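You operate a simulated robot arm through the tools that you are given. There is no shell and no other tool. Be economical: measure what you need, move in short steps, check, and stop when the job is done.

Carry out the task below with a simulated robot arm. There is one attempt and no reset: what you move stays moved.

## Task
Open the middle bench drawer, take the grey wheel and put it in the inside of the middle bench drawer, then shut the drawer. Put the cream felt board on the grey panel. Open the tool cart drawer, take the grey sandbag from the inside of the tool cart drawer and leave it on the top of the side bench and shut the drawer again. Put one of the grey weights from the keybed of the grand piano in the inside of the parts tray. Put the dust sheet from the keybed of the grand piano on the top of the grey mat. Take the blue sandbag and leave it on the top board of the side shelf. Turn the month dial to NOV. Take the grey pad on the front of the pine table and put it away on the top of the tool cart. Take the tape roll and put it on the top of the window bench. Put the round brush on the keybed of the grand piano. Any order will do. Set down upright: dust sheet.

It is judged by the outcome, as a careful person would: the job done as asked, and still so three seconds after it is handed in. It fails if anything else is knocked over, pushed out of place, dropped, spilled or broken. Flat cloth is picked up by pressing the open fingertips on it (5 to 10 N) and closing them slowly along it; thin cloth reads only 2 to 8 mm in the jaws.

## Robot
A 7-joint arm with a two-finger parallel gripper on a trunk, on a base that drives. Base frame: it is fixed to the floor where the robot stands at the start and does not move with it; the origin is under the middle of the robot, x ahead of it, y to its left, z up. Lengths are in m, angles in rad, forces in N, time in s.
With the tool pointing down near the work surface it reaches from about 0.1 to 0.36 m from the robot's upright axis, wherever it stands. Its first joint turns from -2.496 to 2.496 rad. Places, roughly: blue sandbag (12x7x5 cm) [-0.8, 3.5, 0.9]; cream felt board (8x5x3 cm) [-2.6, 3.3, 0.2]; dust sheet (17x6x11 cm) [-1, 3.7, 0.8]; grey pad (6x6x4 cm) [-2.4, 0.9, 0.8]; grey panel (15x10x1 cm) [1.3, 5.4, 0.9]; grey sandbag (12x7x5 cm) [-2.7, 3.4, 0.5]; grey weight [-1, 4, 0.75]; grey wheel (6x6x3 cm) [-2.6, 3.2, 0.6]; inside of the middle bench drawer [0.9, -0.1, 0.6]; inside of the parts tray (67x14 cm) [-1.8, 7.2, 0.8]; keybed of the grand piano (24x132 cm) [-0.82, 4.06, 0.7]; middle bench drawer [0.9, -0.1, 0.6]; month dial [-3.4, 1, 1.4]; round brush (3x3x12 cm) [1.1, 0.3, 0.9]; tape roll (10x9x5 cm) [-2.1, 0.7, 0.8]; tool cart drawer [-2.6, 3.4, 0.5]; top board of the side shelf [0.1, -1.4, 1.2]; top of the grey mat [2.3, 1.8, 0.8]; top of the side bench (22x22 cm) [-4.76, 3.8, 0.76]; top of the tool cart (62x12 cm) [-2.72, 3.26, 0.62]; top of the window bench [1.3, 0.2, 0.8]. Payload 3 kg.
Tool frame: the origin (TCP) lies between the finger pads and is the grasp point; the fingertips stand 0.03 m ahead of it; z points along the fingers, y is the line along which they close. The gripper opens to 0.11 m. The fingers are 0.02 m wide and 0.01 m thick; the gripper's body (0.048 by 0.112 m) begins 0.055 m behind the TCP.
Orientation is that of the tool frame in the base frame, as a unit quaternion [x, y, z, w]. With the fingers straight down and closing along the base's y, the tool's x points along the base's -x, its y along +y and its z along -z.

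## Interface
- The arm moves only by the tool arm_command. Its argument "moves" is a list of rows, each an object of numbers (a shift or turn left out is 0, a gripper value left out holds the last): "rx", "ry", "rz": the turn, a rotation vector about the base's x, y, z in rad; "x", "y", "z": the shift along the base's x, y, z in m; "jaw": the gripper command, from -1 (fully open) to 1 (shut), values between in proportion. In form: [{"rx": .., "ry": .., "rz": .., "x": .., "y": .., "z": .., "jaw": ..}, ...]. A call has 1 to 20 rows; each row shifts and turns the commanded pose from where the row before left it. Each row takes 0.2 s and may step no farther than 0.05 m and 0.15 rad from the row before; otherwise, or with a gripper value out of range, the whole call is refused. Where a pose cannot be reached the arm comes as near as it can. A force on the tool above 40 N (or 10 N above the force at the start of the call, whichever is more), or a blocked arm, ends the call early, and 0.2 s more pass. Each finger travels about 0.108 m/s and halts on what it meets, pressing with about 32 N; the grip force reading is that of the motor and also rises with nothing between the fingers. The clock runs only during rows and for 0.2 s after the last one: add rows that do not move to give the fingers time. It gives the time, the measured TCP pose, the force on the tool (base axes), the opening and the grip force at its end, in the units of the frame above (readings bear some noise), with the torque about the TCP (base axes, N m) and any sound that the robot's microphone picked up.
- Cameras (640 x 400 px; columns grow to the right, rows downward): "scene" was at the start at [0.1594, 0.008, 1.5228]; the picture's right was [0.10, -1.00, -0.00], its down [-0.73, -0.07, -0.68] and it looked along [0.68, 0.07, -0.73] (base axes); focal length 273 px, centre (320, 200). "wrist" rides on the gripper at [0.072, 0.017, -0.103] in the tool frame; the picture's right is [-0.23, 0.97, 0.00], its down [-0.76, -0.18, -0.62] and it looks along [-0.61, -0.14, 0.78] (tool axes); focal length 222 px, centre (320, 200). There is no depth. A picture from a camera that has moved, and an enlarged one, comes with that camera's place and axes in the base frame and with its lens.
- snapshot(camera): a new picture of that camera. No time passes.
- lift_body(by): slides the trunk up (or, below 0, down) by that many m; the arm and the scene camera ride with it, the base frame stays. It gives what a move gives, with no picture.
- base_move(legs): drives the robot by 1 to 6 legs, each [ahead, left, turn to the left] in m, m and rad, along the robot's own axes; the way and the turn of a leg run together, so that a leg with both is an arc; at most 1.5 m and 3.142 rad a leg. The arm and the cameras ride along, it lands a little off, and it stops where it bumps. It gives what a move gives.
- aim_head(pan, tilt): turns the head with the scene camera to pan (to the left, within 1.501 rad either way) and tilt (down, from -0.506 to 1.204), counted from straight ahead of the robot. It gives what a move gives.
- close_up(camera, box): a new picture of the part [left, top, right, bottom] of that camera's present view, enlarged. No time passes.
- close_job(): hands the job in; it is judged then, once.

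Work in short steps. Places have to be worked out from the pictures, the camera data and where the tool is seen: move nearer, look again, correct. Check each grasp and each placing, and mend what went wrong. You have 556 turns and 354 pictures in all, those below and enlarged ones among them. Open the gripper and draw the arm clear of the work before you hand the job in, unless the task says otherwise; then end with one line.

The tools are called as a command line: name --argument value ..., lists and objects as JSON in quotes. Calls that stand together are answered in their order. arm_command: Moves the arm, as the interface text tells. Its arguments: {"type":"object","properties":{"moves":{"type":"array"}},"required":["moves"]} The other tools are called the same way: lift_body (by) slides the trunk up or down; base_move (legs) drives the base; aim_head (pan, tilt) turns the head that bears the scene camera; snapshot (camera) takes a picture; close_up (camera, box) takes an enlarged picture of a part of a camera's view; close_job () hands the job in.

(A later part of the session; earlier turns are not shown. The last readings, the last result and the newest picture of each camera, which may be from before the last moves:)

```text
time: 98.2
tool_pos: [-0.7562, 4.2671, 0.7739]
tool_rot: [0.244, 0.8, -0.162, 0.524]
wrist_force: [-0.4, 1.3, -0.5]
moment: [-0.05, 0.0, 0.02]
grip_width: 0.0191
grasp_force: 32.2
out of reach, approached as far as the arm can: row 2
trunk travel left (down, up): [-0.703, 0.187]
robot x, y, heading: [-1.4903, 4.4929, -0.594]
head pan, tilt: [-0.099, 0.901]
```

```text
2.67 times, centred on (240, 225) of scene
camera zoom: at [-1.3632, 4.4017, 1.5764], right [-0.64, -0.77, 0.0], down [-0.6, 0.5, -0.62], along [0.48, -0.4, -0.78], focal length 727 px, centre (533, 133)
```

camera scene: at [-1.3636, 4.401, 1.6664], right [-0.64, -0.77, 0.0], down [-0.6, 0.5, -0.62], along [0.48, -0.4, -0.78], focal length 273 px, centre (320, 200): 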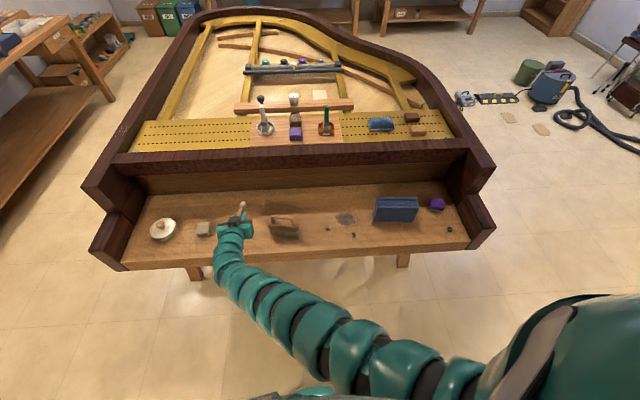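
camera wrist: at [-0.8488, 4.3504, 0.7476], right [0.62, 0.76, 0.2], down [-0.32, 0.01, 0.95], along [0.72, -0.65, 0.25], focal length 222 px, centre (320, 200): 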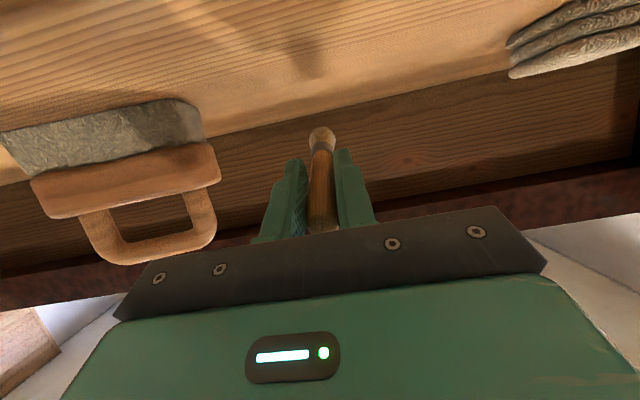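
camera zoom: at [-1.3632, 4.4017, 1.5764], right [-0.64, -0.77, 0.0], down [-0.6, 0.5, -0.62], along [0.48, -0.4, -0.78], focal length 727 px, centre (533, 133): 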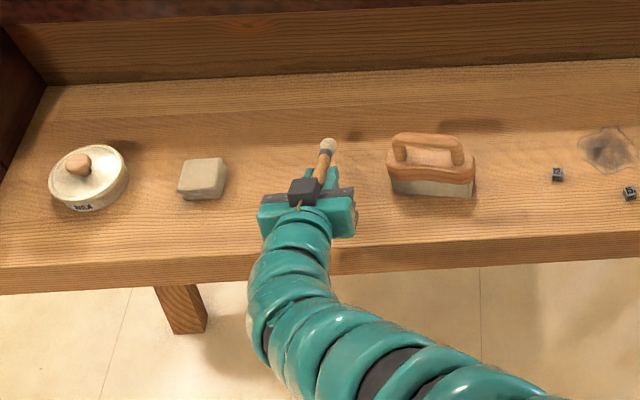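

The brush tip is still a bit above the surface. I lower the trunk another 1 cm and read the force.

lift_body --by -0.01

lift_body --by -0.006

snapshot --camera "wrist"

```text
time: 98.8
tool_pos: [-0.7557, 4.2687, 0.7633]
tool_rot: [0.244, 0.8, -0.162, 0.524]
wrist_force: [0.2, 0.4, -0.4]
moment: [0.02, 0.03, 0.02]
grip_width: 0.019
grasp_force: 32.0
trunk travel left (down, up): [-0.693, 0.197]
robot x, y, heading: [-1.4854, 4.4946, -0.594]
head pan, tilt: [-0.099, 0.901]
```

```text
time: 99.3
tool_pos: [-0.7561, 4.2677, 0.758]
tool_rot: [0.244, 0.8, -0.162, 0.524]
wrist_force: [-0.7, 0.6, -0.5]
moment: [0.0, 0.02, 0.0]
grip_width: 0.019
grasp_force: 32.0
trunk travel left (down, up): [-0.687, 0.203]
robot x, y, heading: [-1.4872, 4.4936, -0.596]
head pan, tilt: [-0.099, 0.901]
```

```text
320 pictures are left
camera wrist: at [-0.849, 4.3506, 0.7316], right [0.62, 0.76, 0.2], down [-0.32, 0.01, 0.95], along [0.72, -0.65, 0.24], focal length 222 px, centre (320, 200)
```

wrist: 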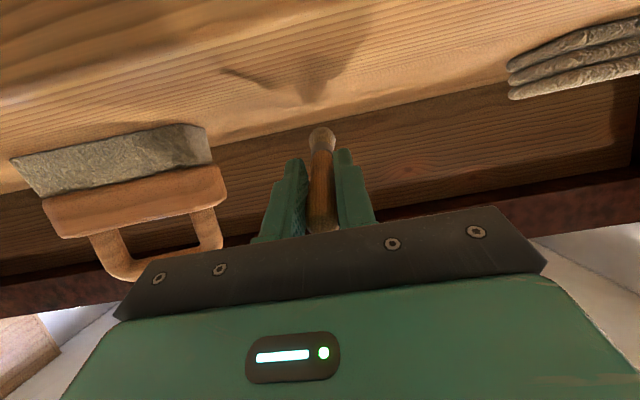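

No contact yet; two more small steps.

lift_body --by -0.006

lift_body --by -0.005

close_up --camera "scene" --box '[180, 160, 300, 260]'

```text
time: 99.9
tool_pos: [-0.7569, 4.2685, 0.7505]
tool_rot: [0.244, 0.8, -0.163, 0.523]
wrist_force: [1.3, -0.5, -0.9]
moment: [0.01, -0.03, 0.0]
grip_width: 0.0191
grasp_force: 32.3
trunk travel left (down, up): [-0.681, 0.209]
robot x, y, heading: [-1.4894, 4.4948, -0.597]
head pan, tilt: [-0.099, 0.901]
```

```text
time: 100.4
tool_pos: [-0.7578, 4.2675, 0.7465]
tool_rot: [0.244, 0.8, -0.162, 0.524]
wrist_force: [-0.3, -0.2, -0.7]
moment: [0.03, 0.05, -0.01]
grip_width: 0.0188
grasp_force: 31.8
trunk travel left (down, up): [-0.676, 0.214]
robot x, y, heading: [-1.4893, 4.4955, -0.594]
head pan, tilt: [-0.099, 0.901]
```

```text
4.00 times, centred on (240, 210) of scene
camera zoom: at [-1.3634, 4.4018, 1.5494], right [-0.64, -0.77, 0.0], down [-0.6, 0.5, -0.62], along [0.48, -0.4, -0.78], focal length 1090 px, centre (640, 160)
```

zoom: 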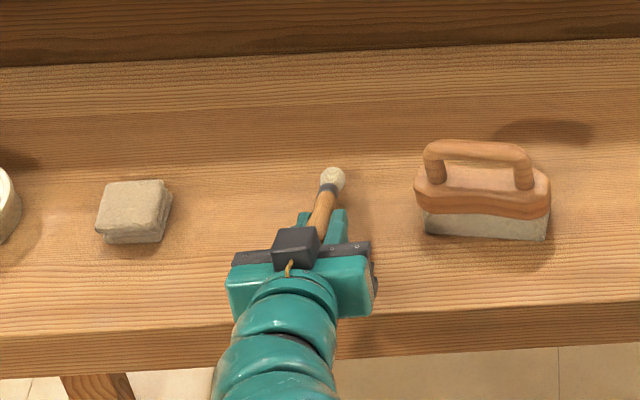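

Still no contact force. I continue in 5 mm steps, watching the force.

lift_body --by -0.005

lift_body --by -0.004

snapshot --camera "wrist"

```text
time: 100.9
tool_pos: [-0.7573, 4.2676, 0.74]
tool_rot: [0.244, 0.8, -0.162, 0.524]
wrist_force: [0.2, 0.0, -0.5]
moment: [0.02, 0.04, 0.0]
grip_width: 0.0188
grasp_force: 31.7
trunk travel left (down, up): [-0.671, 0.219]
robot x, y, heading: [-1.4897, 4.4916, -0.589]
head pan, tilt: [-0.099, 0.901]
```

```text
time: 101.5
tool_pos: [-0.7569, 4.268, 0.7383]
tool_rot: [0.245, 0.799, -0.163, 0.524]
wrist_force: [2.3, -0.3, 3.4]
moment: [-0.23, -0.31, 0.01]
grip_width: 0.0192
grasp_force: 32.3
trunk travel left (down, up): [-0.667, 0.223]
robot x, y, heading: [-1.4835, 4.4976, -0.594]
head pan, tilt: [-0.099, 0.901]
```

```text
318 pictures are left
camera wrist: at [-0.8488, 4.3505, 0.7123], right [0.62, 0.76, 0.2], down [-0.32, 0.01, 0.95], along [0.72, -0.65, 0.25], focal length 222 px, centre (320, 200)
```

wrist: 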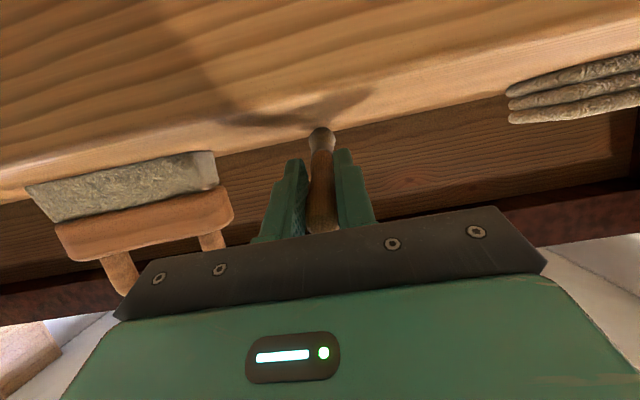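

Contact (3.4 N). I open the jaws gently a little.

arm_command --moves '[{"jaw": 0.62}, {"jaw": 0.55}, {"jaw": 0.45}, {"jaw": 0.3}, {"jaw": 0.2}, {}]'

snapshot --camera "wrist"

close_up --camera "scene" --box '[180, 160, 300, 260]'

```text
time: 102.9
tool_pos: [-0.7561, 4.2683, 0.7362]
tool_rot: [0.244, 0.8, -0.162, 0.523]
wrist_force: [0.6, 0.4, -0.3]
moment: [-0.02, -0.01, -0.01]
grip_width: 0.044
grasp_force: 0.0
trunk travel left (down, up): [-0.667, 0.223]
robot x, y, heading: [-1.491, 4.4938, -0.595]
head pan, tilt: [-0.099, 0.901]
```

```text
317 pictures are left
camera wrist: at [-0.849, 4.3506, 0.7115], right [0.62, 0.76, 0.2], down [-0.32, 0.01, 0.95], along [0.72, -0.65, 0.24], focal length 222 px, centre (320, 200)
```

wrist: 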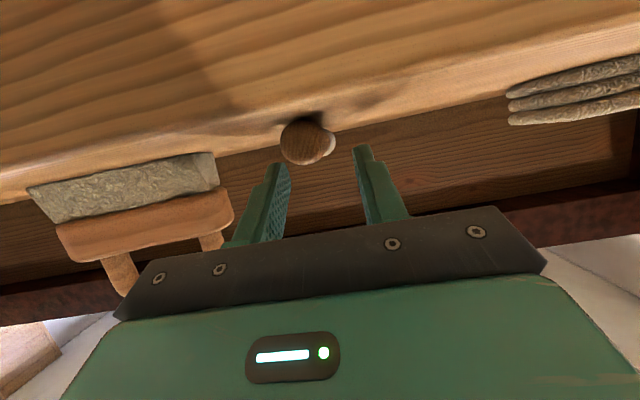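

```text
4.00 times, centred on (240, 210) of scene
camera zoom: at [-1.3633, 4.4017, 1.5404], right [-0.64, -0.77, 0.0], down [-0.6, 0.5, -0.62], along [0.48, -0.4, -0.78], focal length 1090 px, centre (640, 160)
```

zoom: 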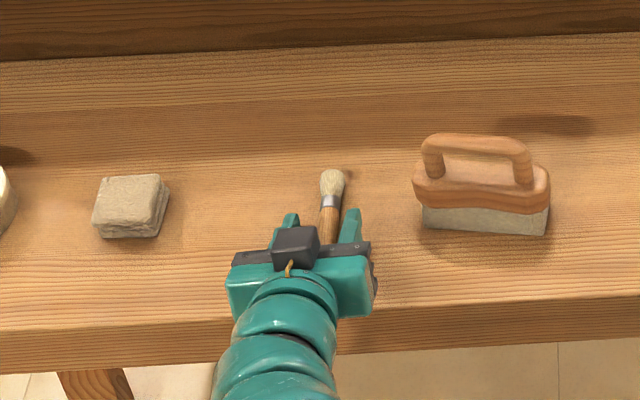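

The brush lies on the keybed. I raise the trunk, then straighten the tool upright again.

lift_body --by 0.2

arm_command --moves '[{"x": -0.034, "y": -0.03}, {"x": -0.034, "y": -0.03}, {"x": -0.034, "y": -0.03}, {"rx": 0.0814, "ry": 0.119}, {"rx": 0.0814, "ry": 0.119}, {"rx": 0.0814, "ry": 0.119}, {"rx": 0.0814, "ry": 0.119}, {"rx": 0.0814, "ry": 0.119}, {"rx": 0.0814, "ry": 0.119}, {"rx": 0.0814, "ry": 0.119}, {"rx": 0.0814, "ry": 0.119}]'

snapshot --camera "scene"

snapshot --camera "wrist"

```text
time: 105.0
tool_pos: [-0.7554, 4.2673, 0.9362]
tool_rot: [0.245, 0.8, -0.164, 0.523]
wrist_force: [0.7, 0.3, 0.2]
moment: [0.01, 0.0, -0.02]
grip_width: 0.0439
grasp_force: 0.1
trunk travel left (down, up): [-0.867, 0.023]
robot x, y, heading: [-1.4878, 4.4943, -0.597]
head pan, tilt: [-0.099, 0.901]
```

```text
time: 107.4
tool_pos: [-0.8592, 4.1789, 0.9348]
tool_rot: [0.293, 0.956, 0.001, 0.002]
wrist_force: [-0.2, -0.3, -0.9]
moment: [0.0, 0.0, -0.01]
grip_width: 0.0439
grasp_force: 0.0
trunk travel left (down, up): [-0.867, 0.023]
robot x, y, heading: [-1.4856, 4.4949, -0.593]
head pan, tilt: [-0.099, 0.901]
```

```text
315 pictures are left
camera scene: at [-1.362, 4.4013, 1.7402], right [-0.64, -0.77, 0.0], down [-0.6, 0.5, -0.62], along [0.48, -0.4, -0.78], focal length 273 px, centre (320, 200)
```

scene: 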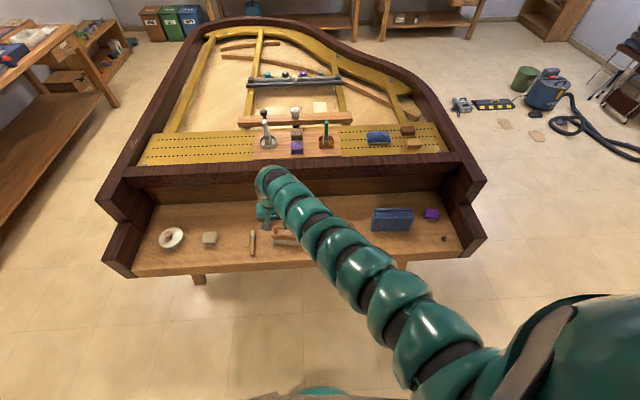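

```text
314 pictures are left
camera wrist: at [-0.9098, 4.2328, 1.0385], right [0.73, 0.68, 0.0], down [0.53, -0.57, 0.62], along [0.43, -0.46, -0.78], focal length 222 px, centre (320, 200)
```

wrist: 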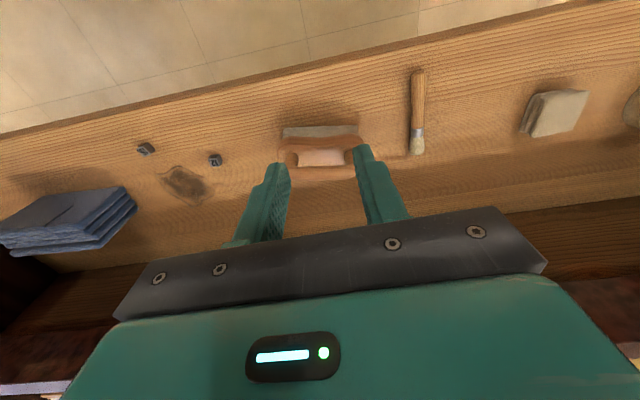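

The brush lies well. Weight "12" is at about (-0.915, 3.986). I move the tool above it.

arm_command --moves '[{"x": -0.014, "y": -0.047}, {"x": -0.014, "y": -0.047}, {"x": -0.014, "y": -0.047}, {"x": -0.014, "y": -0.047, "z": -0.02}, {"z": -0.04}, {}]'

close_up --camera "wrist" --box '[220, 60, 420, 240]'

```text
refused: row 4 steps farther than a row can; nothing moved
```

```text
2.22 times, centred on (320, 150) of wrist
camera zoom: at [-0.9098, 4.2328, 1.0385], right [0.73, 0.68, 0.0], down [0.53, -0.57, 0.62], along [0.43, -0.46, -0.78], focal length 494 px, centre (320, 311)
```

zoom: 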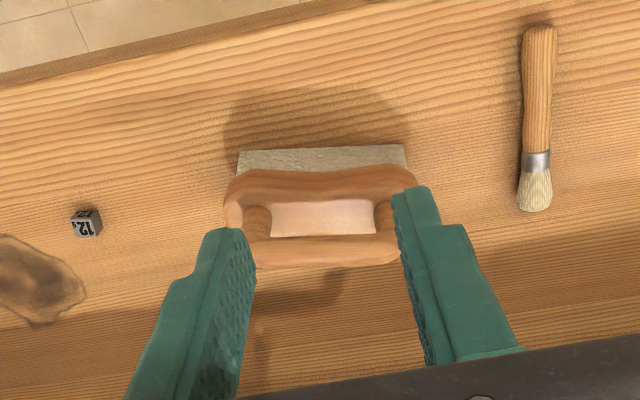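

The step was over the limit; I split it.

arm_command --moves '[{"x": -0.014, "y": -0.047}, {"x": -0.014, "y": -0.047}, {"x": -0.014, "y": -0.047}, {"x": -0.014, "y": -0.047}, {"z": -0.04}, {"z": -0.02}, {}]'

close_up --camera "wrist" --box '[220, 60, 420, 240]'

```text
time: 109.0
tool_pos: [-0.9376, 3.9983, 0.8888]
tool_rot: [0.292, 0.956, 0.001, 0.003]
wrist_force: [-0.1, 0.0, -0.2]
moment: [-0.03, -0.02, 0.01]
grip_width: 0.044
grasp_force: 0.0
out of reach, approached as far as the arm can: row 5, 6
trunk travel left (down, up): [-0.867, 0.023]
robot x, y, heading: [-1.4872, 4.493, -0.594]
head pan, tilt: [-0.099, 0.901]
```

```text
2.22 times, centred on (320, 150) of wrist
camera zoom: at [-0.9879, 4.0529, 0.9909], right [0.73, 0.68, 0.0], down [0.53, -0.57, 0.63], along [0.43, -0.46, -0.78], focal length 494 px, centre (320, 311)
```

zoom: 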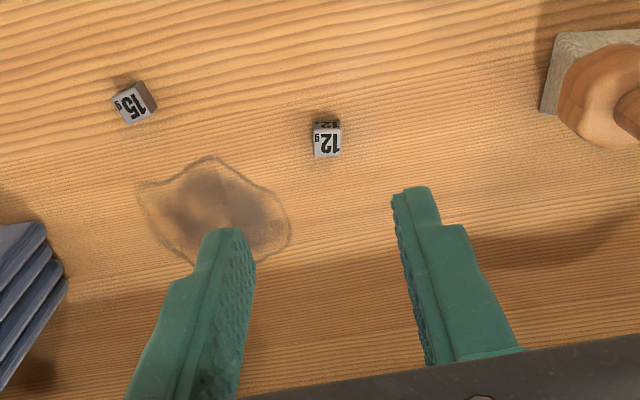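

Arm is at its outer limit with the trunk this high, so I lower the trunk 10 cm and then align over the weight at (-0.916, 3.982).

lift_body --by -0.12

arm_command --moves '[{"z": 0.035}, {"x": 0.021, "y": -0.016}, {}]'

close_up --camera "wrist" --box '[220, 60, 420, 240]'

```text
time: 110.5
tool_pos: [-0.9367, 3.9989, 0.7676]
tool_rot: [0.292, 0.956, 0.0, 0.003]
wrist_force: [0.2, 0.4, 0.7]
moment: [0.04, 0.0, 0.03]
grip_width: 0.044
grasp_force: 0.0
trunk travel left (down, up): [-0.747, 0.143]
robot x, y, heading: [-1.4848, 4.4951, -0.593]
head pan, tilt: [-0.099, 0.901]
```

```text
time: 111.3
tool_pos: [-0.9241, 3.9884, 0.8045]
tool_rot: [0.292, 0.956, 0.0, 0.005]
wrist_force: [-0.1, 0.2, 0.0]
moment: [0.01, -0.02, -0.03]
grip_width: 0.0439
grasp_force: 0.0
out of reach, approached as far as the arm can: row 2
trunk travel left (down, up): [-0.747, 0.143]
robot x, y, heading: [-1.4875, 4.4955, -0.592]
head pan, tilt: [-0.099, 0.901]
```

```text
2.22 times, centred on (320, 150) of wrist
camera zoom: at [-0.9743, 4.0422, 0.9066], right [0.73, 0.68, 0.0], down [0.53, -0.57, 0.63], along [0.43, -0.46, -0.78], focal length 494 px, centre (320, 311)
```

zoom: 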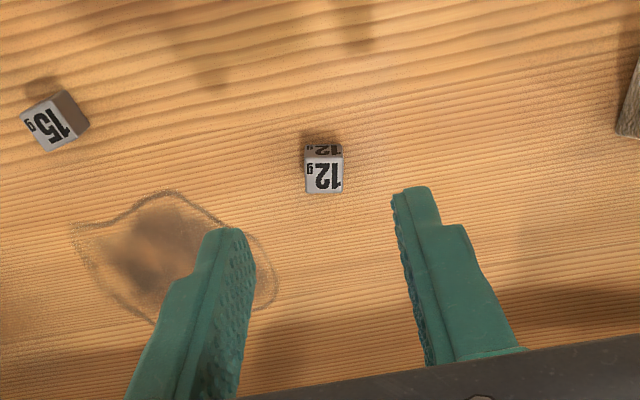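

I am at the arm's reach limit; I drive 5 cm ahead, then correct with the arm.

base_move --legs '[[0.05, 0, 0]]'

```text
time: 112.3
tool_pos: [-0.8796, 3.9595, 0.8015]
tool_rot: [0.292, 0.956, 0.0, 0.003]
wrist_force: [0.5, -0.1, -0.2]
moment: [0.03, -0.01, 0.03]
grip_width: 0.044
grasp_force: 0.0
trunk travel left (down, up): [-0.747, 0.143]
robot x, y, heading: [-1.446, 4.4712, -0.593]
head pan, tilt: [-0.099, 0.901]
```

arm_command --moves '[{"x": -0.018, "y": 0.011}, {"x": -0.018, "y": 0.011}, {"z": -0.03}, {}]'

close_up --camera "wrist" --box '[220, 60, 420, 240]'

```text
time: 113.3
tool_pos: [-0.9182, 3.9827, 0.7721]
tool_rot: [0.291, 0.957, -0.001, 0.004]
wrist_force: [0.3, 0.0, 0.2]
moment: [0.02, 0.0, 0.0]
grip_width: 0.0441
grasp_force: 0.1
trunk travel left (down, up): [-0.747, 0.143]
robot x, y, heading: [-1.4449, 4.4675, -0.591]
head pan, tilt: [-0.099, 0.901]
```

```text
2.22 times, centred on (320, 150) of wrist
camera zoom: at [-0.9681, 4.0367, 0.875], right [0.73, 0.68, 0.0], down [0.53, -0.57, 0.63], along [0.43, -0.46, -0.78], focal length 494 px, centre (320, 311)
```

zoom: 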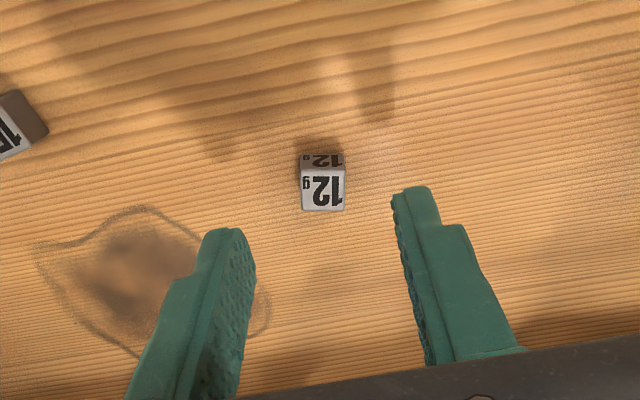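

Aligned. I descend in small steps until the fingertips are just above the surface.

arm_command --moves '[{"z": -0.01}, {"z": -0.01}, {"z": -0.008}, {"z": -0.004}, {}]'

close_up --camera "wrist" --box '[220, 100, 420, 240]'

```text
time: 114.5
tool_pos: [-0.9165, 3.982, 0.7415]
tool_rot: [0.292, 0.956, -0.001, 0.003]
wrist_force: [-0.4, 0.1, 0.2]
moment: [0.0, -0.06, 0.01]
grip_width: 0.044
grasp_force: 0.0
trunk travel left (down, up): [-0.747, 0.143]
robot x, y, heading: [-1.4464, 4.4645, -0.596]
head pan, tilt: [-0.099, 0.901]
```

```text
2.86 times, centred on (320, 170) of wrist
camera zoom: at [-0.9673, 4.0363, 0.8434], right [0.73, 0.68, 0.0], down [0.53, -0.57, 0.63], along [0.43, -0.46, -0.78], focal length 635 px, centre (320, 286)
```

zoom: 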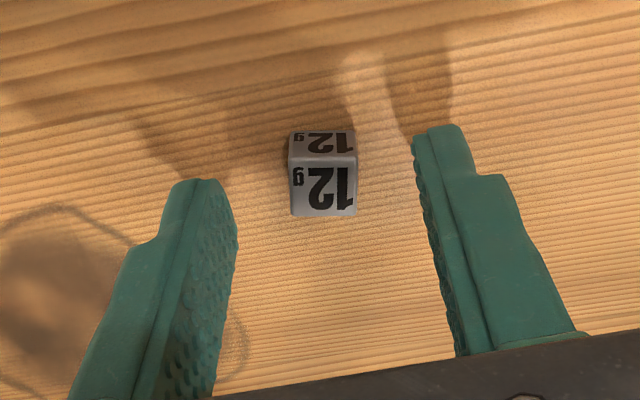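

arm_command --moves '[{"z": -0.004}, {"z": -0.003}, {"z": -0.002}, {}]'

```text
time: 115.5
tool_pos: [-0.916, 3.9831, 0.7324]
tool_rot: [0.291, 0.957, 0.0, 0.003]
wrist_force: [-0.3, -0.5, -0.1]
moment: [0.02, 0.01, -0.01]
grip_width: 0.0441
grasp_force: 0.2
trunk travel left (down, up): [-0.747, 0.143]
robot x, y, heading: [-1.4466, 4.4617, -0.597]
head pan, tilt: [-0.099, 0.901]
```

Tips are near z≈0.702 with no contact. I close the jaws.

arm_command --moves '[{"jaw": 0.4}, {"jaw": 0.6}, {"jaw": 0.75}, {"jaw": 0.9}, {"jaw": 1}, {"jaw": 1}]'

close_up --camera "wrist" --box '[220, 100, 420, 240]'

```text
time: 116.9
tool_pos: [-0.9166, 3.9833, 0.7323]
tool_rot: [0.291, 0.957, 0.0, 0.003]
wrist_force: [0.4, 0.2, 0.8]
moment: [0.01, 0.04, 0.01]
grip_width: 0.0142
grasp_force: 31.7
trunk travel left (down, up): [-0.747, 0.143]
robot x, y, heading: [-1.4441, 4.4691, -0.596]
head pan, tilt: [-0.099, 0.901]
```

```text
2.86 times, centred on (320, 170) of wrist
camera zoom: at [-0.9673, 4.0375, 0.8345], right [0.73, 0.68, 0.0], down [0.53, -0.57, 0.63], along [0.43, -0.46, -0.78], focal length 635 px, centre (320, 286)
```

zoom: 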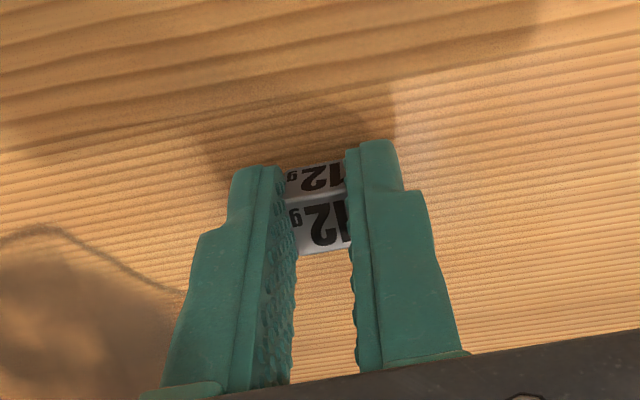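

Gripped (14 mm). I raise the trunk, retreat along the path I came, and turn left toward the parts tray to look.

lift_body --by 0.13

base_move --legs '[[-0.2, -0.25, 0], [0, 0, 1.3]]'

aim_head --pan 0.6 --tilt 0.7

snapshot --camera "scene"

snapshot --camera "wrist"

```text
time: 118.5
tool_pos: [-0.9164, 3.9831, 0.8613]
tool_rot: [0.291, 0.957, 0.0, 0.004]
wrist_force: [0.3, -0.8, 0.4]
moment: [-0.01, 0.0, 0.0]
grip_width: 0.0144
grasp_force: 31.9
trunk travel left (down, up): [-0.877, 0.013]
robot x, y, heading: [-1.446, 4.4685, -0.591]
head pan, tilt: [-0.099, 0.901]
```

```text
time: 123.8
tool_pos: [-1.1392, 4.7342, 0.8614]
tool_rot: [-0.337, 0.942, 0.003, 0.003]
wrist_force: [-0.3, 0.5, -0.3]
moment: [0.01, -0.03, -0.02]
grip_width: 0.0141
grasp_force: 31.8
trunk travel left (down, up): [-0.877, 0.013]
robot x, y, heading: [-1.7545, 4.3637, 0.685]
head pan, tilt: [-0.099, 0.901]
```

```text
time: 124.8
tool_pos: [-1.139, 4.7334, 0.8615]
tool_rot: [-0.337, 0.942, 0.003, 0.003]
wrist_force: [0.0, -0.4, 0.6]
moment: [-0.05, -0.02, 0.01]
grip_width: 0.0144
grasp_force: 32.1
trunk travel left (down, up): [-0.877, 0.013]
robot x, y, heading: [-1.7529, 4.3665, 0.686]
head pan, tilt: [0.6, 0.7]
```

```text
307 pictures are left
camera scene: at [-1.6677, 4.4985, 1.7665], right [0.96, -0.28, 0.0], down [-0.18, -0.62, -0.76], along [0.22, 0.73, -0.64], focal length 273 px, centre (320, 200)
```

scene: 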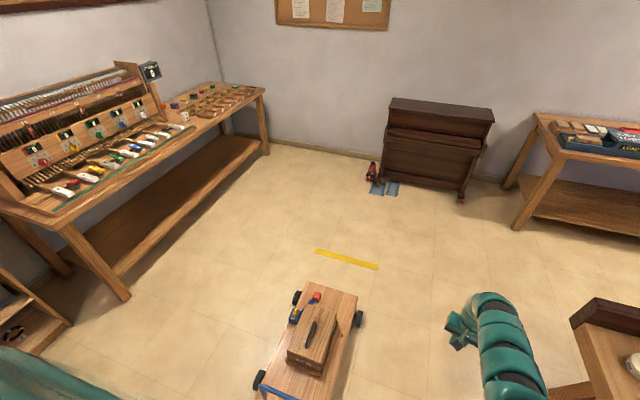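

```text
306 pictures are left
camera wrist: at [-1.2055, 4.7, 0.9645], right [-0.44, 0.9, 0.0], down [0.7, 0.34, 0.63], along [0.56, 0.28, -0.78], focal length 222 px, centre (320, 200)
```

wrist: 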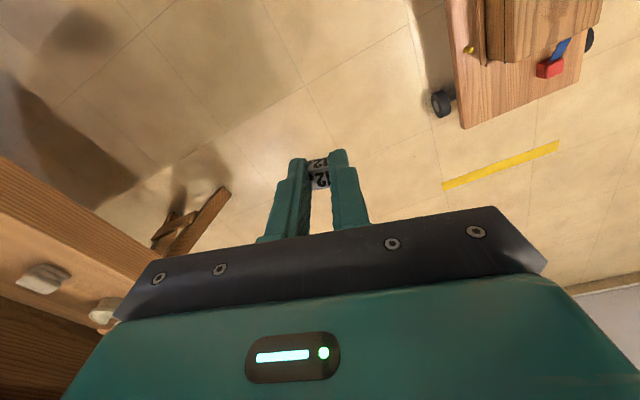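

The trolley lies north of me; the parts tray bench is along the north-west wall. I go round the west side of the trolley to about (-0.95, 6.45), then turn to face that bench.

base_move --legs '[[-0.142, 0.611, 0], [0.717, 0.64, 0], [0.767, 0.148, 0], [0.598, -0.295, 0], [0, 0, 1.85]]'

aim_head --pan 0.1 --tilt 0.6

snapshot --camera "scene"

```text
time: 144.5
tool_pos: [-1.528, 6.9142, 0.862]
tool_rot: [0.96, -0.28, -0.004, 0.0]
wrist_force: [0.2, -0.1, -0.7]
moment: [0.04, 0.0, 0.04]
grip_width: 0.0142
grasp_force: 31.8
trunk travel left (down, up): [-0.877, 0.013]
robot x, y, heading: [-0.9851, 6.4456, 2.571]
head pan, tilt: [0.6, 0.7]
```

```text
time: 145.4
tool_pos: [-1.5272, 6.9148, 0.8609]
tool_rot: [0.96, -0.28, -0.004, 0.0]
wrist_force: [1.2, 0.1, -0.1]
moment: [-0.01, 0.02, 0.02]
grip_width: 0.0141
grasp_force: 31.8
trunk travel left (down, up): [-0.877, 0.013]
robot x, y, heading: [-0.9877, 6.4475, 2.569]
head pan, tilt: [0.099, 0.6]
```

```text
305 pictures are left
camera scene: at [-1.1326, 6.5277, 1.7752], right [0.45, 0.89, 0.0], down [0.5, -0.26, -0.82], along [-0.74, 0.37, -0.57], focal length 273 px, centre (320, 200)
```

scene: 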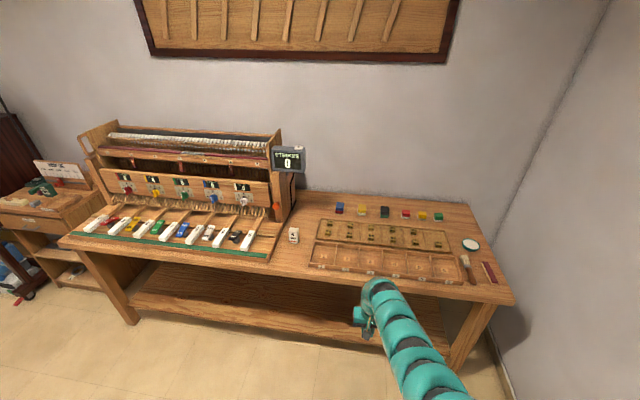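

I enlarge the region with the trays.

close_up --camera "scene" --box '[270, 190, 510, 320]'

```text
2.67 times, centred on (390, 255) of scene
camera zoom: at [-1.1326, 6.5277, 1.7752], right [0.45, 0.89, 0.0], down [0.5, -0.26, -0.82], along [-0.74, 0.37, -0.57], focal length 727 px, centre (133, 53)
```

zoom: 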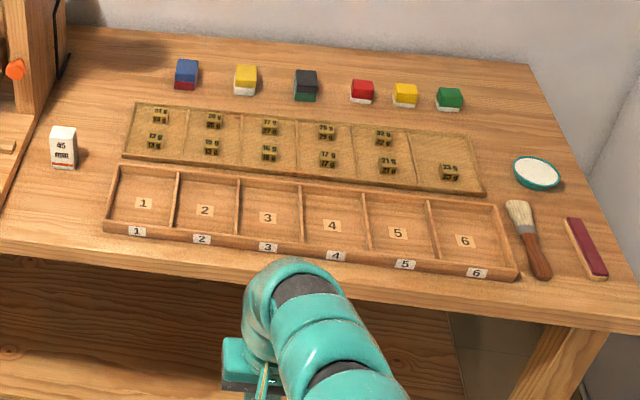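

The six-compartment tray is the parts tray; compartment 3's centre is at about (-1.84, 7.145, ~0.79). I raise the tool 5 cm and drive 0.36 m ahead, then look with the wrist camera.

arm_command --moves '[{"z": 0.03}, {"z": 0.03}, {}]'

base_move --legs '[[0.36, 0, 0]]'

snapshot --camera "wrist"

snapshot --camera "scene"

```text
time: 146.2
tool_pos: [-1.53, 6.915, 0.922]
tool_rot: [0.96, -0.28, -0.004, 0.0]
wrist_force: [0.6, 0.3, -0.2]
moment: [-0.01, 0.0, 0.03]
grip_width: 0.014
grasp_force: 32.0
trunk travel left (down, up): [-0.877, 0.013]
robot x, y, heading: [-0.988, 6.4469, 2.568]
head pan, tilt: [0.099, 0.6]
```

```text
time: 148.5
tool_pos: [-1.8284, 7.1155, 0.9211]
tool_rot: [0.959, -0.283, -0.004, 0.0]
wrist_force: [0.1, -0.2, 0.4]
moment: [0.03, 0.0, 0.01]
grip_width: 0.0141
grasp_force: 32.0
trunk travel left (down, up): [-0.877, 0.013]
robot x, y, heading: [-1.2896, 6.6426, 2.564]
head pan, tilt: [0.099, 0.6]
```

```text
303 pictures are left
camera wrist: at [-1.7763, 7.0605, 1.024], right [-0.72, -0.69, 0.0], down [-0.54, 0.56, 0.63], along [-0.44, 0.45, -0.78], focal length 222 px, centre (320, 200)
```

wrist: 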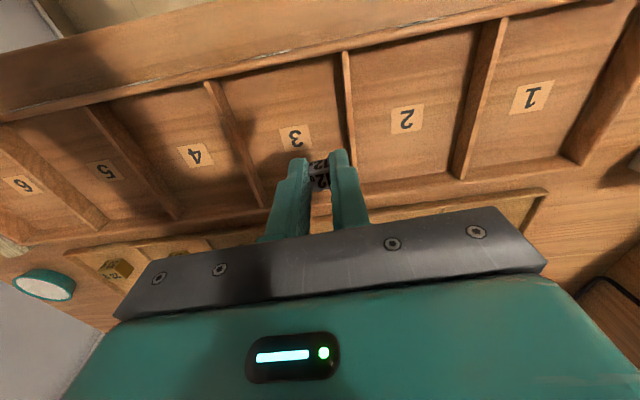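

```text
302 pictures are left
camera scene: at [-1.4359, 6.7251, 1.7751], right [0.46, 0.89, 0.0], down [0.5, -0.26, -0.82], along [-0.73, 0.38, -0.57], focal length 273 px, centre (320, 200)
```

scene: 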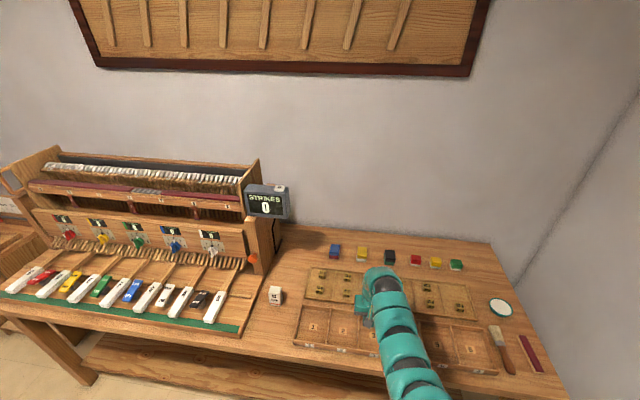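

Compartment 3's centre is at about (-1.827, 7.15). I shift 3.5 cm and lower the trunk 7 cm.

arm_command --moves '[{"y": 0.017}, {"y": 0.017}, {}]'

lift_body --by -0.07

snapshot --camera "wrist"

```text
time: 149.3
tool_pos: [-1.8271, 7.1473, 0.9229]
tool_rot: [0.959, -0.283, -0.004, 0.0]
wrist_force: [0.7, 0.1, 0.9]
moment: [0.02, 0.01, -0.02]
grip_width: 0.0141
grasp_force: 31.9
trunk travel left (down, up): [-0.877, 0.013]
robot x, y, heading: [-1.2889, 6.6378, 2.566]
head pan, tilt: [0.099, 0.6]
```

```text
time: 150.4
tool_pos: [-1.8279, 7.1463, 0.8528]
tool_rot: [0.959, -0.283, -0.004, -0.001]
wrist_force: [-0.8, 0.1, -0.3]
moment: [0.01, -0.02, -0.04]
grip_width: 0.0142
grasp_force: 32.4
trunk travel left (down, up): [-0.807, 0.083]
robot x, y, heading: [-1.2884, 6.6391, 2.565]
head pan, tilt: [0.099, 0.6]
```

```text
301 pictures are left
camera wrist: at [-1.7744, 7.0929, 0.9549], right [-0.72, -0.69, 0.0], down [-0.54, 0.56, 0.63], along [-0.44, 0.45, -0.78], focal length 222 px, centre (320, 200)
```

wrist: 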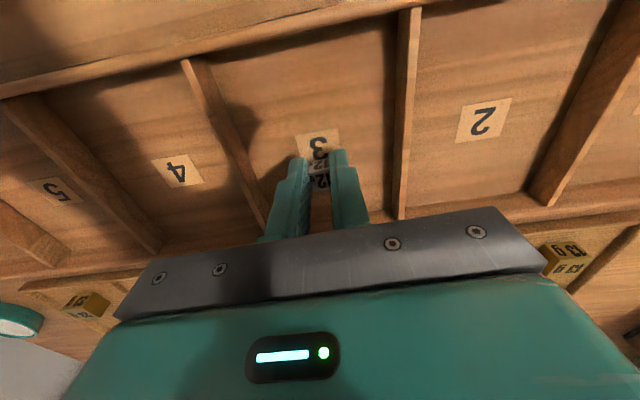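

Well centred in compartment 3. I go down with the arm in small steps until contact.

arm_command --moves '[{"z": -0.008}, {"z": -0.006}, {"z": -0.006}, {}]'

close_up --camera "wrist" --box '[220, 100, 420, 240]'

```text
time: 151.4
tool_pos: [-1.8254, 7.1466, 0.8356]
tool_rot: [0.959, -0.284, -0.007, -0.002]
wrist_force: [0.2, 4.1, 32.0]
moment: [0.14, 0.1, -0.02]
grip_width: 0.0144
grasp_force: 31.7
trunk travel left (down, up): [-0.807, 0.083]
robot x, y, heading: [-1.2916, 6.6363, 2.563]
head pan, tilt: [0.099, 0.6]
```

```text
2.86 times, centred on (320, 170) of wrist
camera zoom: at [-1.7717, 7.0921, 0.9379], right [-0.72, -0.69, 0.01], down [-0.53, 0.56, 0.64], along [-0.44, 0.45, -0.77], focal length 635 px, centre (320, 286)
```

zoom: 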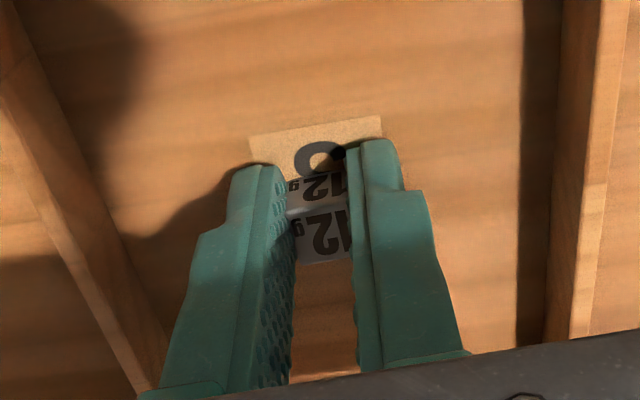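

On the tray floor (32 N). I ease up 3 mm and open.

arm_command --moves '[{"z": 0.004}, {"jaw": 0.7}, {"jaw": 0.6}, {"jaw": 0.5}, {}, {"z": 0.03}, {"z": 0.04}, {}]'

snapshot --camera "wrist"

```text
time: 153.2
tool_pos: [-1.8258, 7.1473, 0.9058]
tool_rot: [0.959, -0.284, -0.004, 0.0]
wrist_force: [-0.1, -0.5, -0.7]
moment: [0.06, 0.02, 0.0]
grip_width: 0.0274
grasp_force: 0.0
trunk travel left (down, up): [-0.807, 0.083]
robot x, y, heading: [-1.2885, 6.6368, 2.565]
head pan, tilt: [0.099, 0.6]
```

```text
299 pictures are left
camera wrist: at [-1.7737, 7.0928, 1.0084], right [-0.72, -0.69, 0.0], down [-0.54, 0.56, 0.63], along [-0.44, 0.45, -0.78], focal length 222 px, centre (320, 200)
```

wrist: 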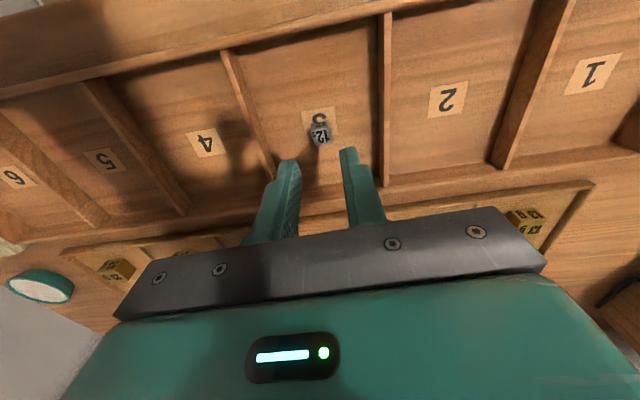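

The weight sits in compartment 3. Next the tool cart: I retrace my path back round the trolley and face the cart.

lift_body --by 0.08

base_move --legs '[[-0.36, 0, 0], [0, 0, -1.88], [-0.598, 0.295, 0], [-0.767, -0.148, 0], [-0.717, -0.64, 0], [0, 0, -2.55]]'

aim_head --pan 0 --tilt 0.65

snapshot --camera "scene"

```text
time: 154.4
tool_pos: [-1.8274, 7.1473, 0.9863]
tool_rot: [0.959, -0.283, -0.003, -0.001]
wrist_force: [-1.0, -0.6, -0.5]
moment: [0.01, -0.02, -0.01]
grip_width: 0.0277
grasp_force: 0.0
trunk travel left (down, up): [-0.887, 0.003]
robot x, y, heading: [-1.2876, 6.6378, 2.57]
head pan, tilt: [0.099, 0.6]
```

```text
time: 178.8
tool_pos: [-2.5664, 4.0144, 0.9859]
tool_rot: [0.781, 0.625, -0.002, 0.002]
wrist_force: [-0.1, -0.5, 0.5]
moment: [-0.04, 0.05, 0.02]
grip_width: 0.0274
grasp_force: 0.0
trunk travel left (down, up): [-0.887, 0.003]
robot x, y, heading: [-2.274, 4.6951, -1.793]
head pan, tilt: [0.099, 0.6]
```

```text
time: 179.5
tool_pos: [-2.5662, 4.0149, 0.9859]
tool_rot: [0.781, 0.625, -0.002, 0.003]
wrist_force: [0.1, -0.3, -0.8]
moment: [-0.01, -0.01, 0.01]
grip_width: 0.0273
grasp_force: 0.0
trunk travel left (down, up): [-0.887, 0.003]
robot x, y, heading: [-2.278, 4.6943, -1.793]
head pan, tilt: [0.0, 0.649]
```

```text
298 pictures are left
camera scene: at [-2.3139, 4.5323, 1.7809], right [-0.98, 0.22, 0.0], down [0.13, 0.59, -0.8], along [-0.18, -0.78, -0.6], focal length 273 px, centre (320, 200)
```

scene: 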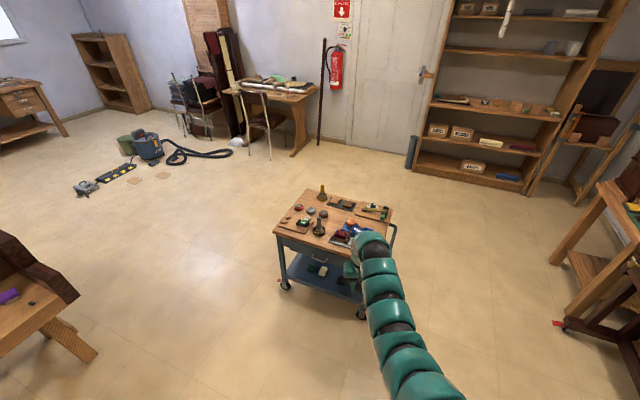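

The cart's drawer face with a handle faces me. I zoom in.

close_up --camera "scene" --box '[260, 175, 420, 325]'

```text
2.67 times, centred on (340, 250) of scene
camera zoom: at [-2.3139, 4.5323, 1.7809], right [-0.98, 0.22, 0.0], down [0.13, 0.59, -0.8], along [-0.18, -0.78, -0.6], focal length 727 px, centre (267, 67)
```

zoom: 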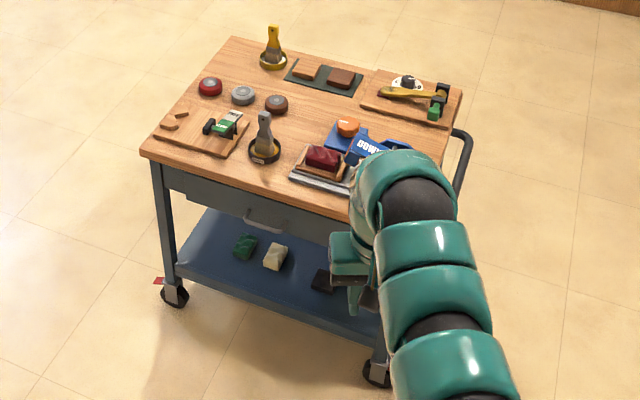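

The drawer front faces north-east; its bar handle is near (-2.576, 3.435, 0.5). I position myself squarely in front of it and look closely.

base_move --legs '[[0, 0, -0.385], [0.25, 0.4, 0]]'

aim_head --pan 0.15 --tilt 0.95

snapshot --camera "scene"

snapshot --camera "wrist"

```text
time: 183.5
tool_pos: [-2.6351, 3.7464, 0.9859]
tool_rot: [0.892, 0.453, -0.003, 0.003]
wrist_force: [0.8, 0.2, -0.4]
moment: [0.01, -0.01, -0.03]
grip_width: 0.0273
grasp_force: 0.0
trunk travel left (down, up): [-0.887, 0.003]
robot x, y, heading: [-2.1006, 4.258, -2.206]
head pan, tilt: [0.0, 0.649]
```

```text
time: 184.3
tool_pos: [-2.6348, 3.747, 0.9861]
tool_rot: [0.892, 0.452, -0.003, 0.003]
wrist_force: [-0.7, 0.3, 0.7]
moment: [0.01, -0.01, 0.0]
grip_width: 0.0275
grasp_force: 0.1
trunk travel left (down, up): [-0.887, 0.003]
robot x, y, heading: [-2.0972, 4.2531, -2.202]
head pan, tilt: [0.15, 0.949]
```

```text
296 pictures are left
camera scene: at [-2.1807, 4.1271, 1.7568], right [-0.89, 0.46, 0.0], down [0.38, 0.72, -0.58], along [-0.27, -0.52, -0.81], focal length 273 px, centre (320, 200)
```

scene: 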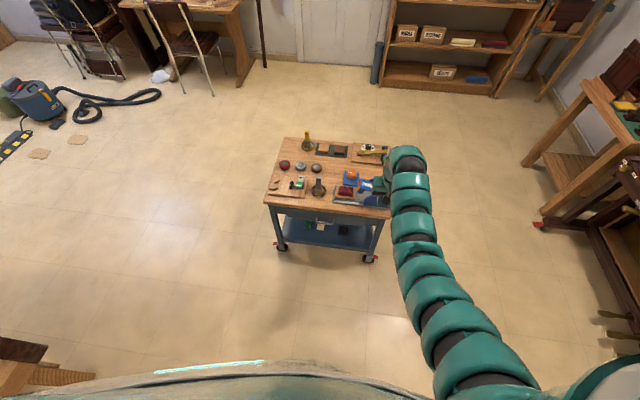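

```text
295 pictures are left
camera wrist: at [-2.5781, 3.7958, 1.0886], right [0.65, -0.76, 0.0], down [-0.59, -0.51, 0.63], along [-0.47, -0.41, -0.78], focal length 222 px, centre (320, 200)
```

wrist: 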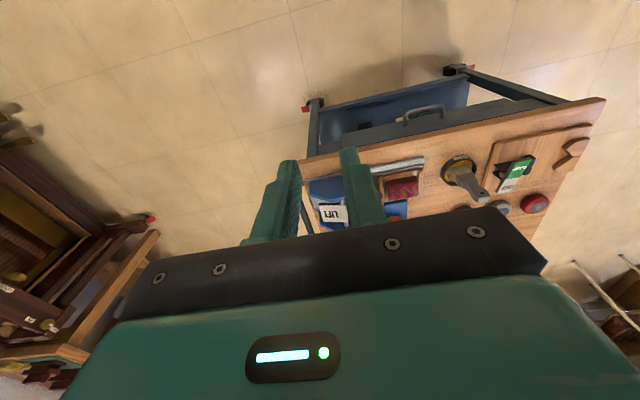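

I zoom both cameras on the handle to triangulate it.

close_up --camera "scene" --box '[255, 180, 395, 270]'

close_up --camera "wrist" --box '[300, 50, 560, 200]'

```text
4.44 times, centred on (325, 225) of scene
camera zoom: at [-2.1807, 4.1271, 1.7568], right [-0.89, 0.46, 0.0], down [0.38, 0.72, -0.58], along [-0.27, -0.52, -0.81], focal length 1212 px, centre (298, 89)
```

zoom: 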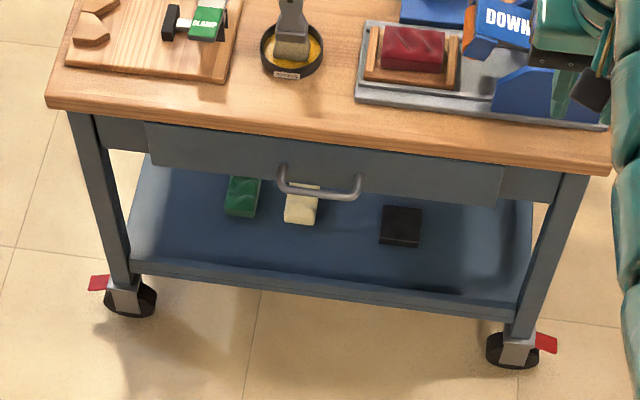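

```text
2.46 times, centred on (430, 125) of wrist
camera zoom: at [-2.5781, 3.7958, 1.0886], right [0.65, -0.76, 0.0], down [-0.59, -0.51, 0.63], along [-0.47, -0.41, -0.78], focal length 547 px, centre (49, 385)
```

zoom: 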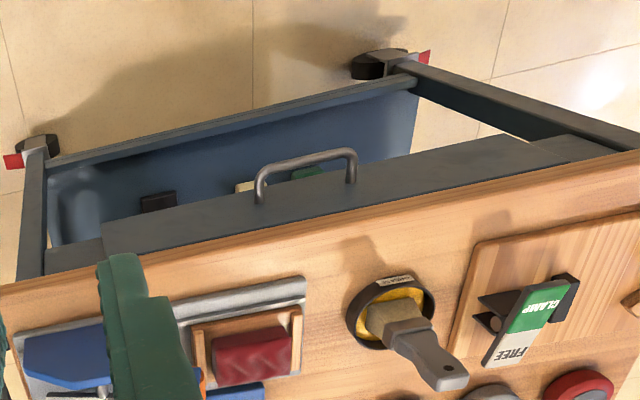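

The handle bar is at about (-2.538, 3.495, 0.542), standing out ~3 cm. I want the tool horizontal with vertical jaws. First I draw the tool back toward me and tilt it forward here in free air.

arm_command --moves '[{"x": 0.024, "y": 0.032}, {"x": 0.024, "y": 0.032}, {"x": 0.024, "y": 0.032}, {"x": 0.024, "y": 0.032}, {"x": 0.032, "y": -0.024}, {"x": 0.032, "y": -0.024}, {"rx": -0.1154, "ry": 0.0844}, {"rx": -0.1154, "ry": 0.0844}, {"rx": -0.1154, "ry": 0.0844}, {"rx": -0.1154, "ry": 0.0844}, {"rx": -0.1154, "ry": 0.0844}, {"rx": -0.1154, "ry": 0.0844}, {"rx": -0.1154, "ry": 0.0844}, {"rx": -0.1154, "ry": 0.0844}]'

```text
time: 187.3
tool_pos: [-2.4736, 3.8273, 0.9866]
tool_rot: [0.746, 0.38, -0.488, 0.248]
wrist_force: [-0.3, -0.3, -0.2]
moment: [-0.02, 0.02, 0.0]
grip_width: 0.0274
grasp_force: 0.1
trunk travel left (down, up): [-0.887, 0.003]
robot x, y, heading: [-2.0968, 4.2551, -2.209]
head pan, tilt: [0.15, 0.949]
```

Tilt works here. I complete the tilt to horizontal and roll the tool 90° so the jaws close vertically.

arm_command --moves '[{"rx": -0.1154, "ry": 0.0844}, {"rx": -0.1154, "ry": 0.0844}, {"rx": -0.1154, "ry": 0.0844}, {"rx": -0.0847, "ry": -0.1153}, {"rx": -0.0847, "ry": -0.1153}, {"rx": -0.0847, "ry": -0.1153}, {"rx": -0.0847, "ry": -0.1153}, {"rx": -0.0847, "ry": -0.1153}, {"rx": -0.0847, "ry": -0.1153}, {"rx": -0.0847, "ry": -0.1153}, {"rx": -0.0847, "ry": -0.1153}, {"rx": -0.0847, "ry": -0.1153}, {"rx": -0.0847, "ry": -0.1153}, {"rx": -0.0847, "ry": -0.1153}]'

snapshot --camera "scene"

```text
time: 190.3
tool_pos: [-2.4752, 3.8275, 0.985]
tool_rot: [0.669, -0.223, -0.223, 0.673]
wrist_force: [-1.0, 0.2, 0.1]
moment: [0.01, 0.02, 0.0]
grip_width: 0.0273
grasp_force: 0.1
trunk travel left (down, up): [-0.887, 0.003]
robot x, y, heading: [-2.1018, 4.2551, -2.2]
head pan, tilt: [0.15, 0.949]
```

```text
292 pictures are left
camera scene: at [-2.1805, 4.1273, 1.7568], right [-0.89, 0.46, 0.0], down [0.38, 0.72, -0.58], along [-0.27, -0.52, -0.81], focal length 273 px, centre (320, 200)
```

scene: 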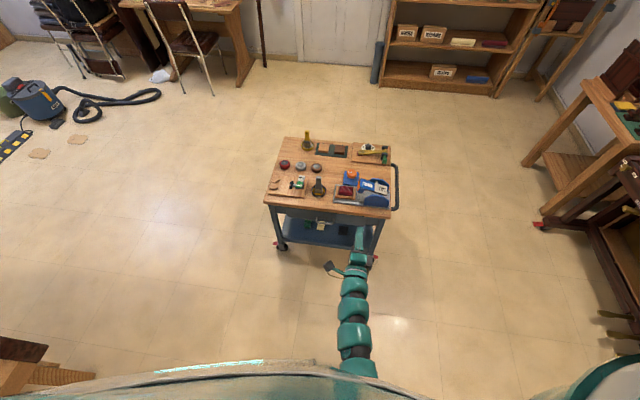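

The tool is horizontal with vertical jaws. I open the jaws to ~5 cm, lower the trunk so the tool is at handle height, and drive to ~10 cm short of the handle.

arm_command --moves '[{"jaw": 0.1}, {}, {}]'

lift_body --by -0.441

base_move --legs '[[0.18, 0.148, 0]]'

snapshot --camera "wrist"

snapshot --camera "scene"

```text
time: 191.1
tool_pos: [-2.4755, 3.8263, 0.986]
tool_rot: [0.67, -0.224, -0.223, 0.672]
wrist_force: [-0.5, -0.4, 0.5]
moment: [0.01, 0.0, 0.02]
grip_width: 0.0494
grasp_force: 0.0
trunk travel left (down, up): [-0.887, 0.003]
robot x, y, heading: [-2.0995, 4.2551, -2.202]
head pan, tilt: [0.15, 0.949]
```

```text
refused: -0.441 is not a number from -0.4 to 0.4
```

```text
time: 192.8
tool_pos: [-2.4627, 3.5954, 0.9855]
tool_rot: [0.67, -0.224, -0.225, 0.671]
wrist_force: [-0.2, 0.2, 0.4]
moment: [0.03, -0.01, 0.0]
grip_width: 0.0495
grasp_force: 0.1
trunk travel left (down, up): [-0.887, 0.003]
robot x, y, heading: [-2.0895, 4.0232, -2.209]
head pan, tilt: [0.15, 0.949]
```

```text
291 pictures are left
camera wrist: at [-2.3432, 3.6341, 1.0019], right [-0.18, 0.14, 0.97], down [-0.23, 0.96, -0.18], along [-0.96, -0.26, -0.14], focal length 222 px, centre (320, 200)
```

wrist: 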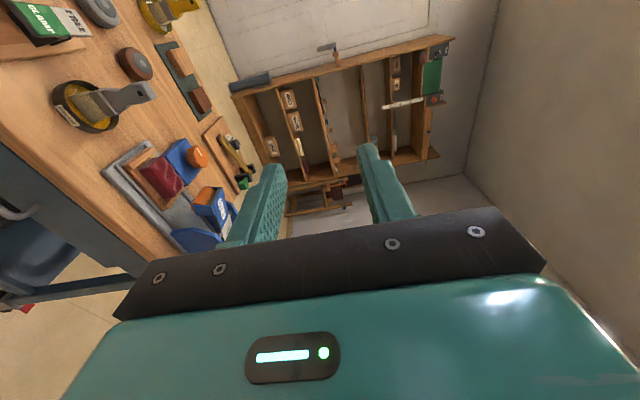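

```text
290 pictures are left
camera scene: at [-2.1681, 3.894, 1.7567], right [-0.89, 0.47, 0.0], down [0.38, 0.72, -0.58], along [-0.27, -0.51, -0.81], focal length 273 px, centre (320, 200)
```

scene: 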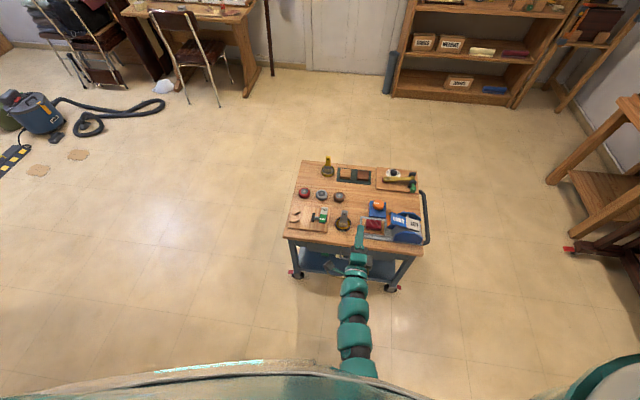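

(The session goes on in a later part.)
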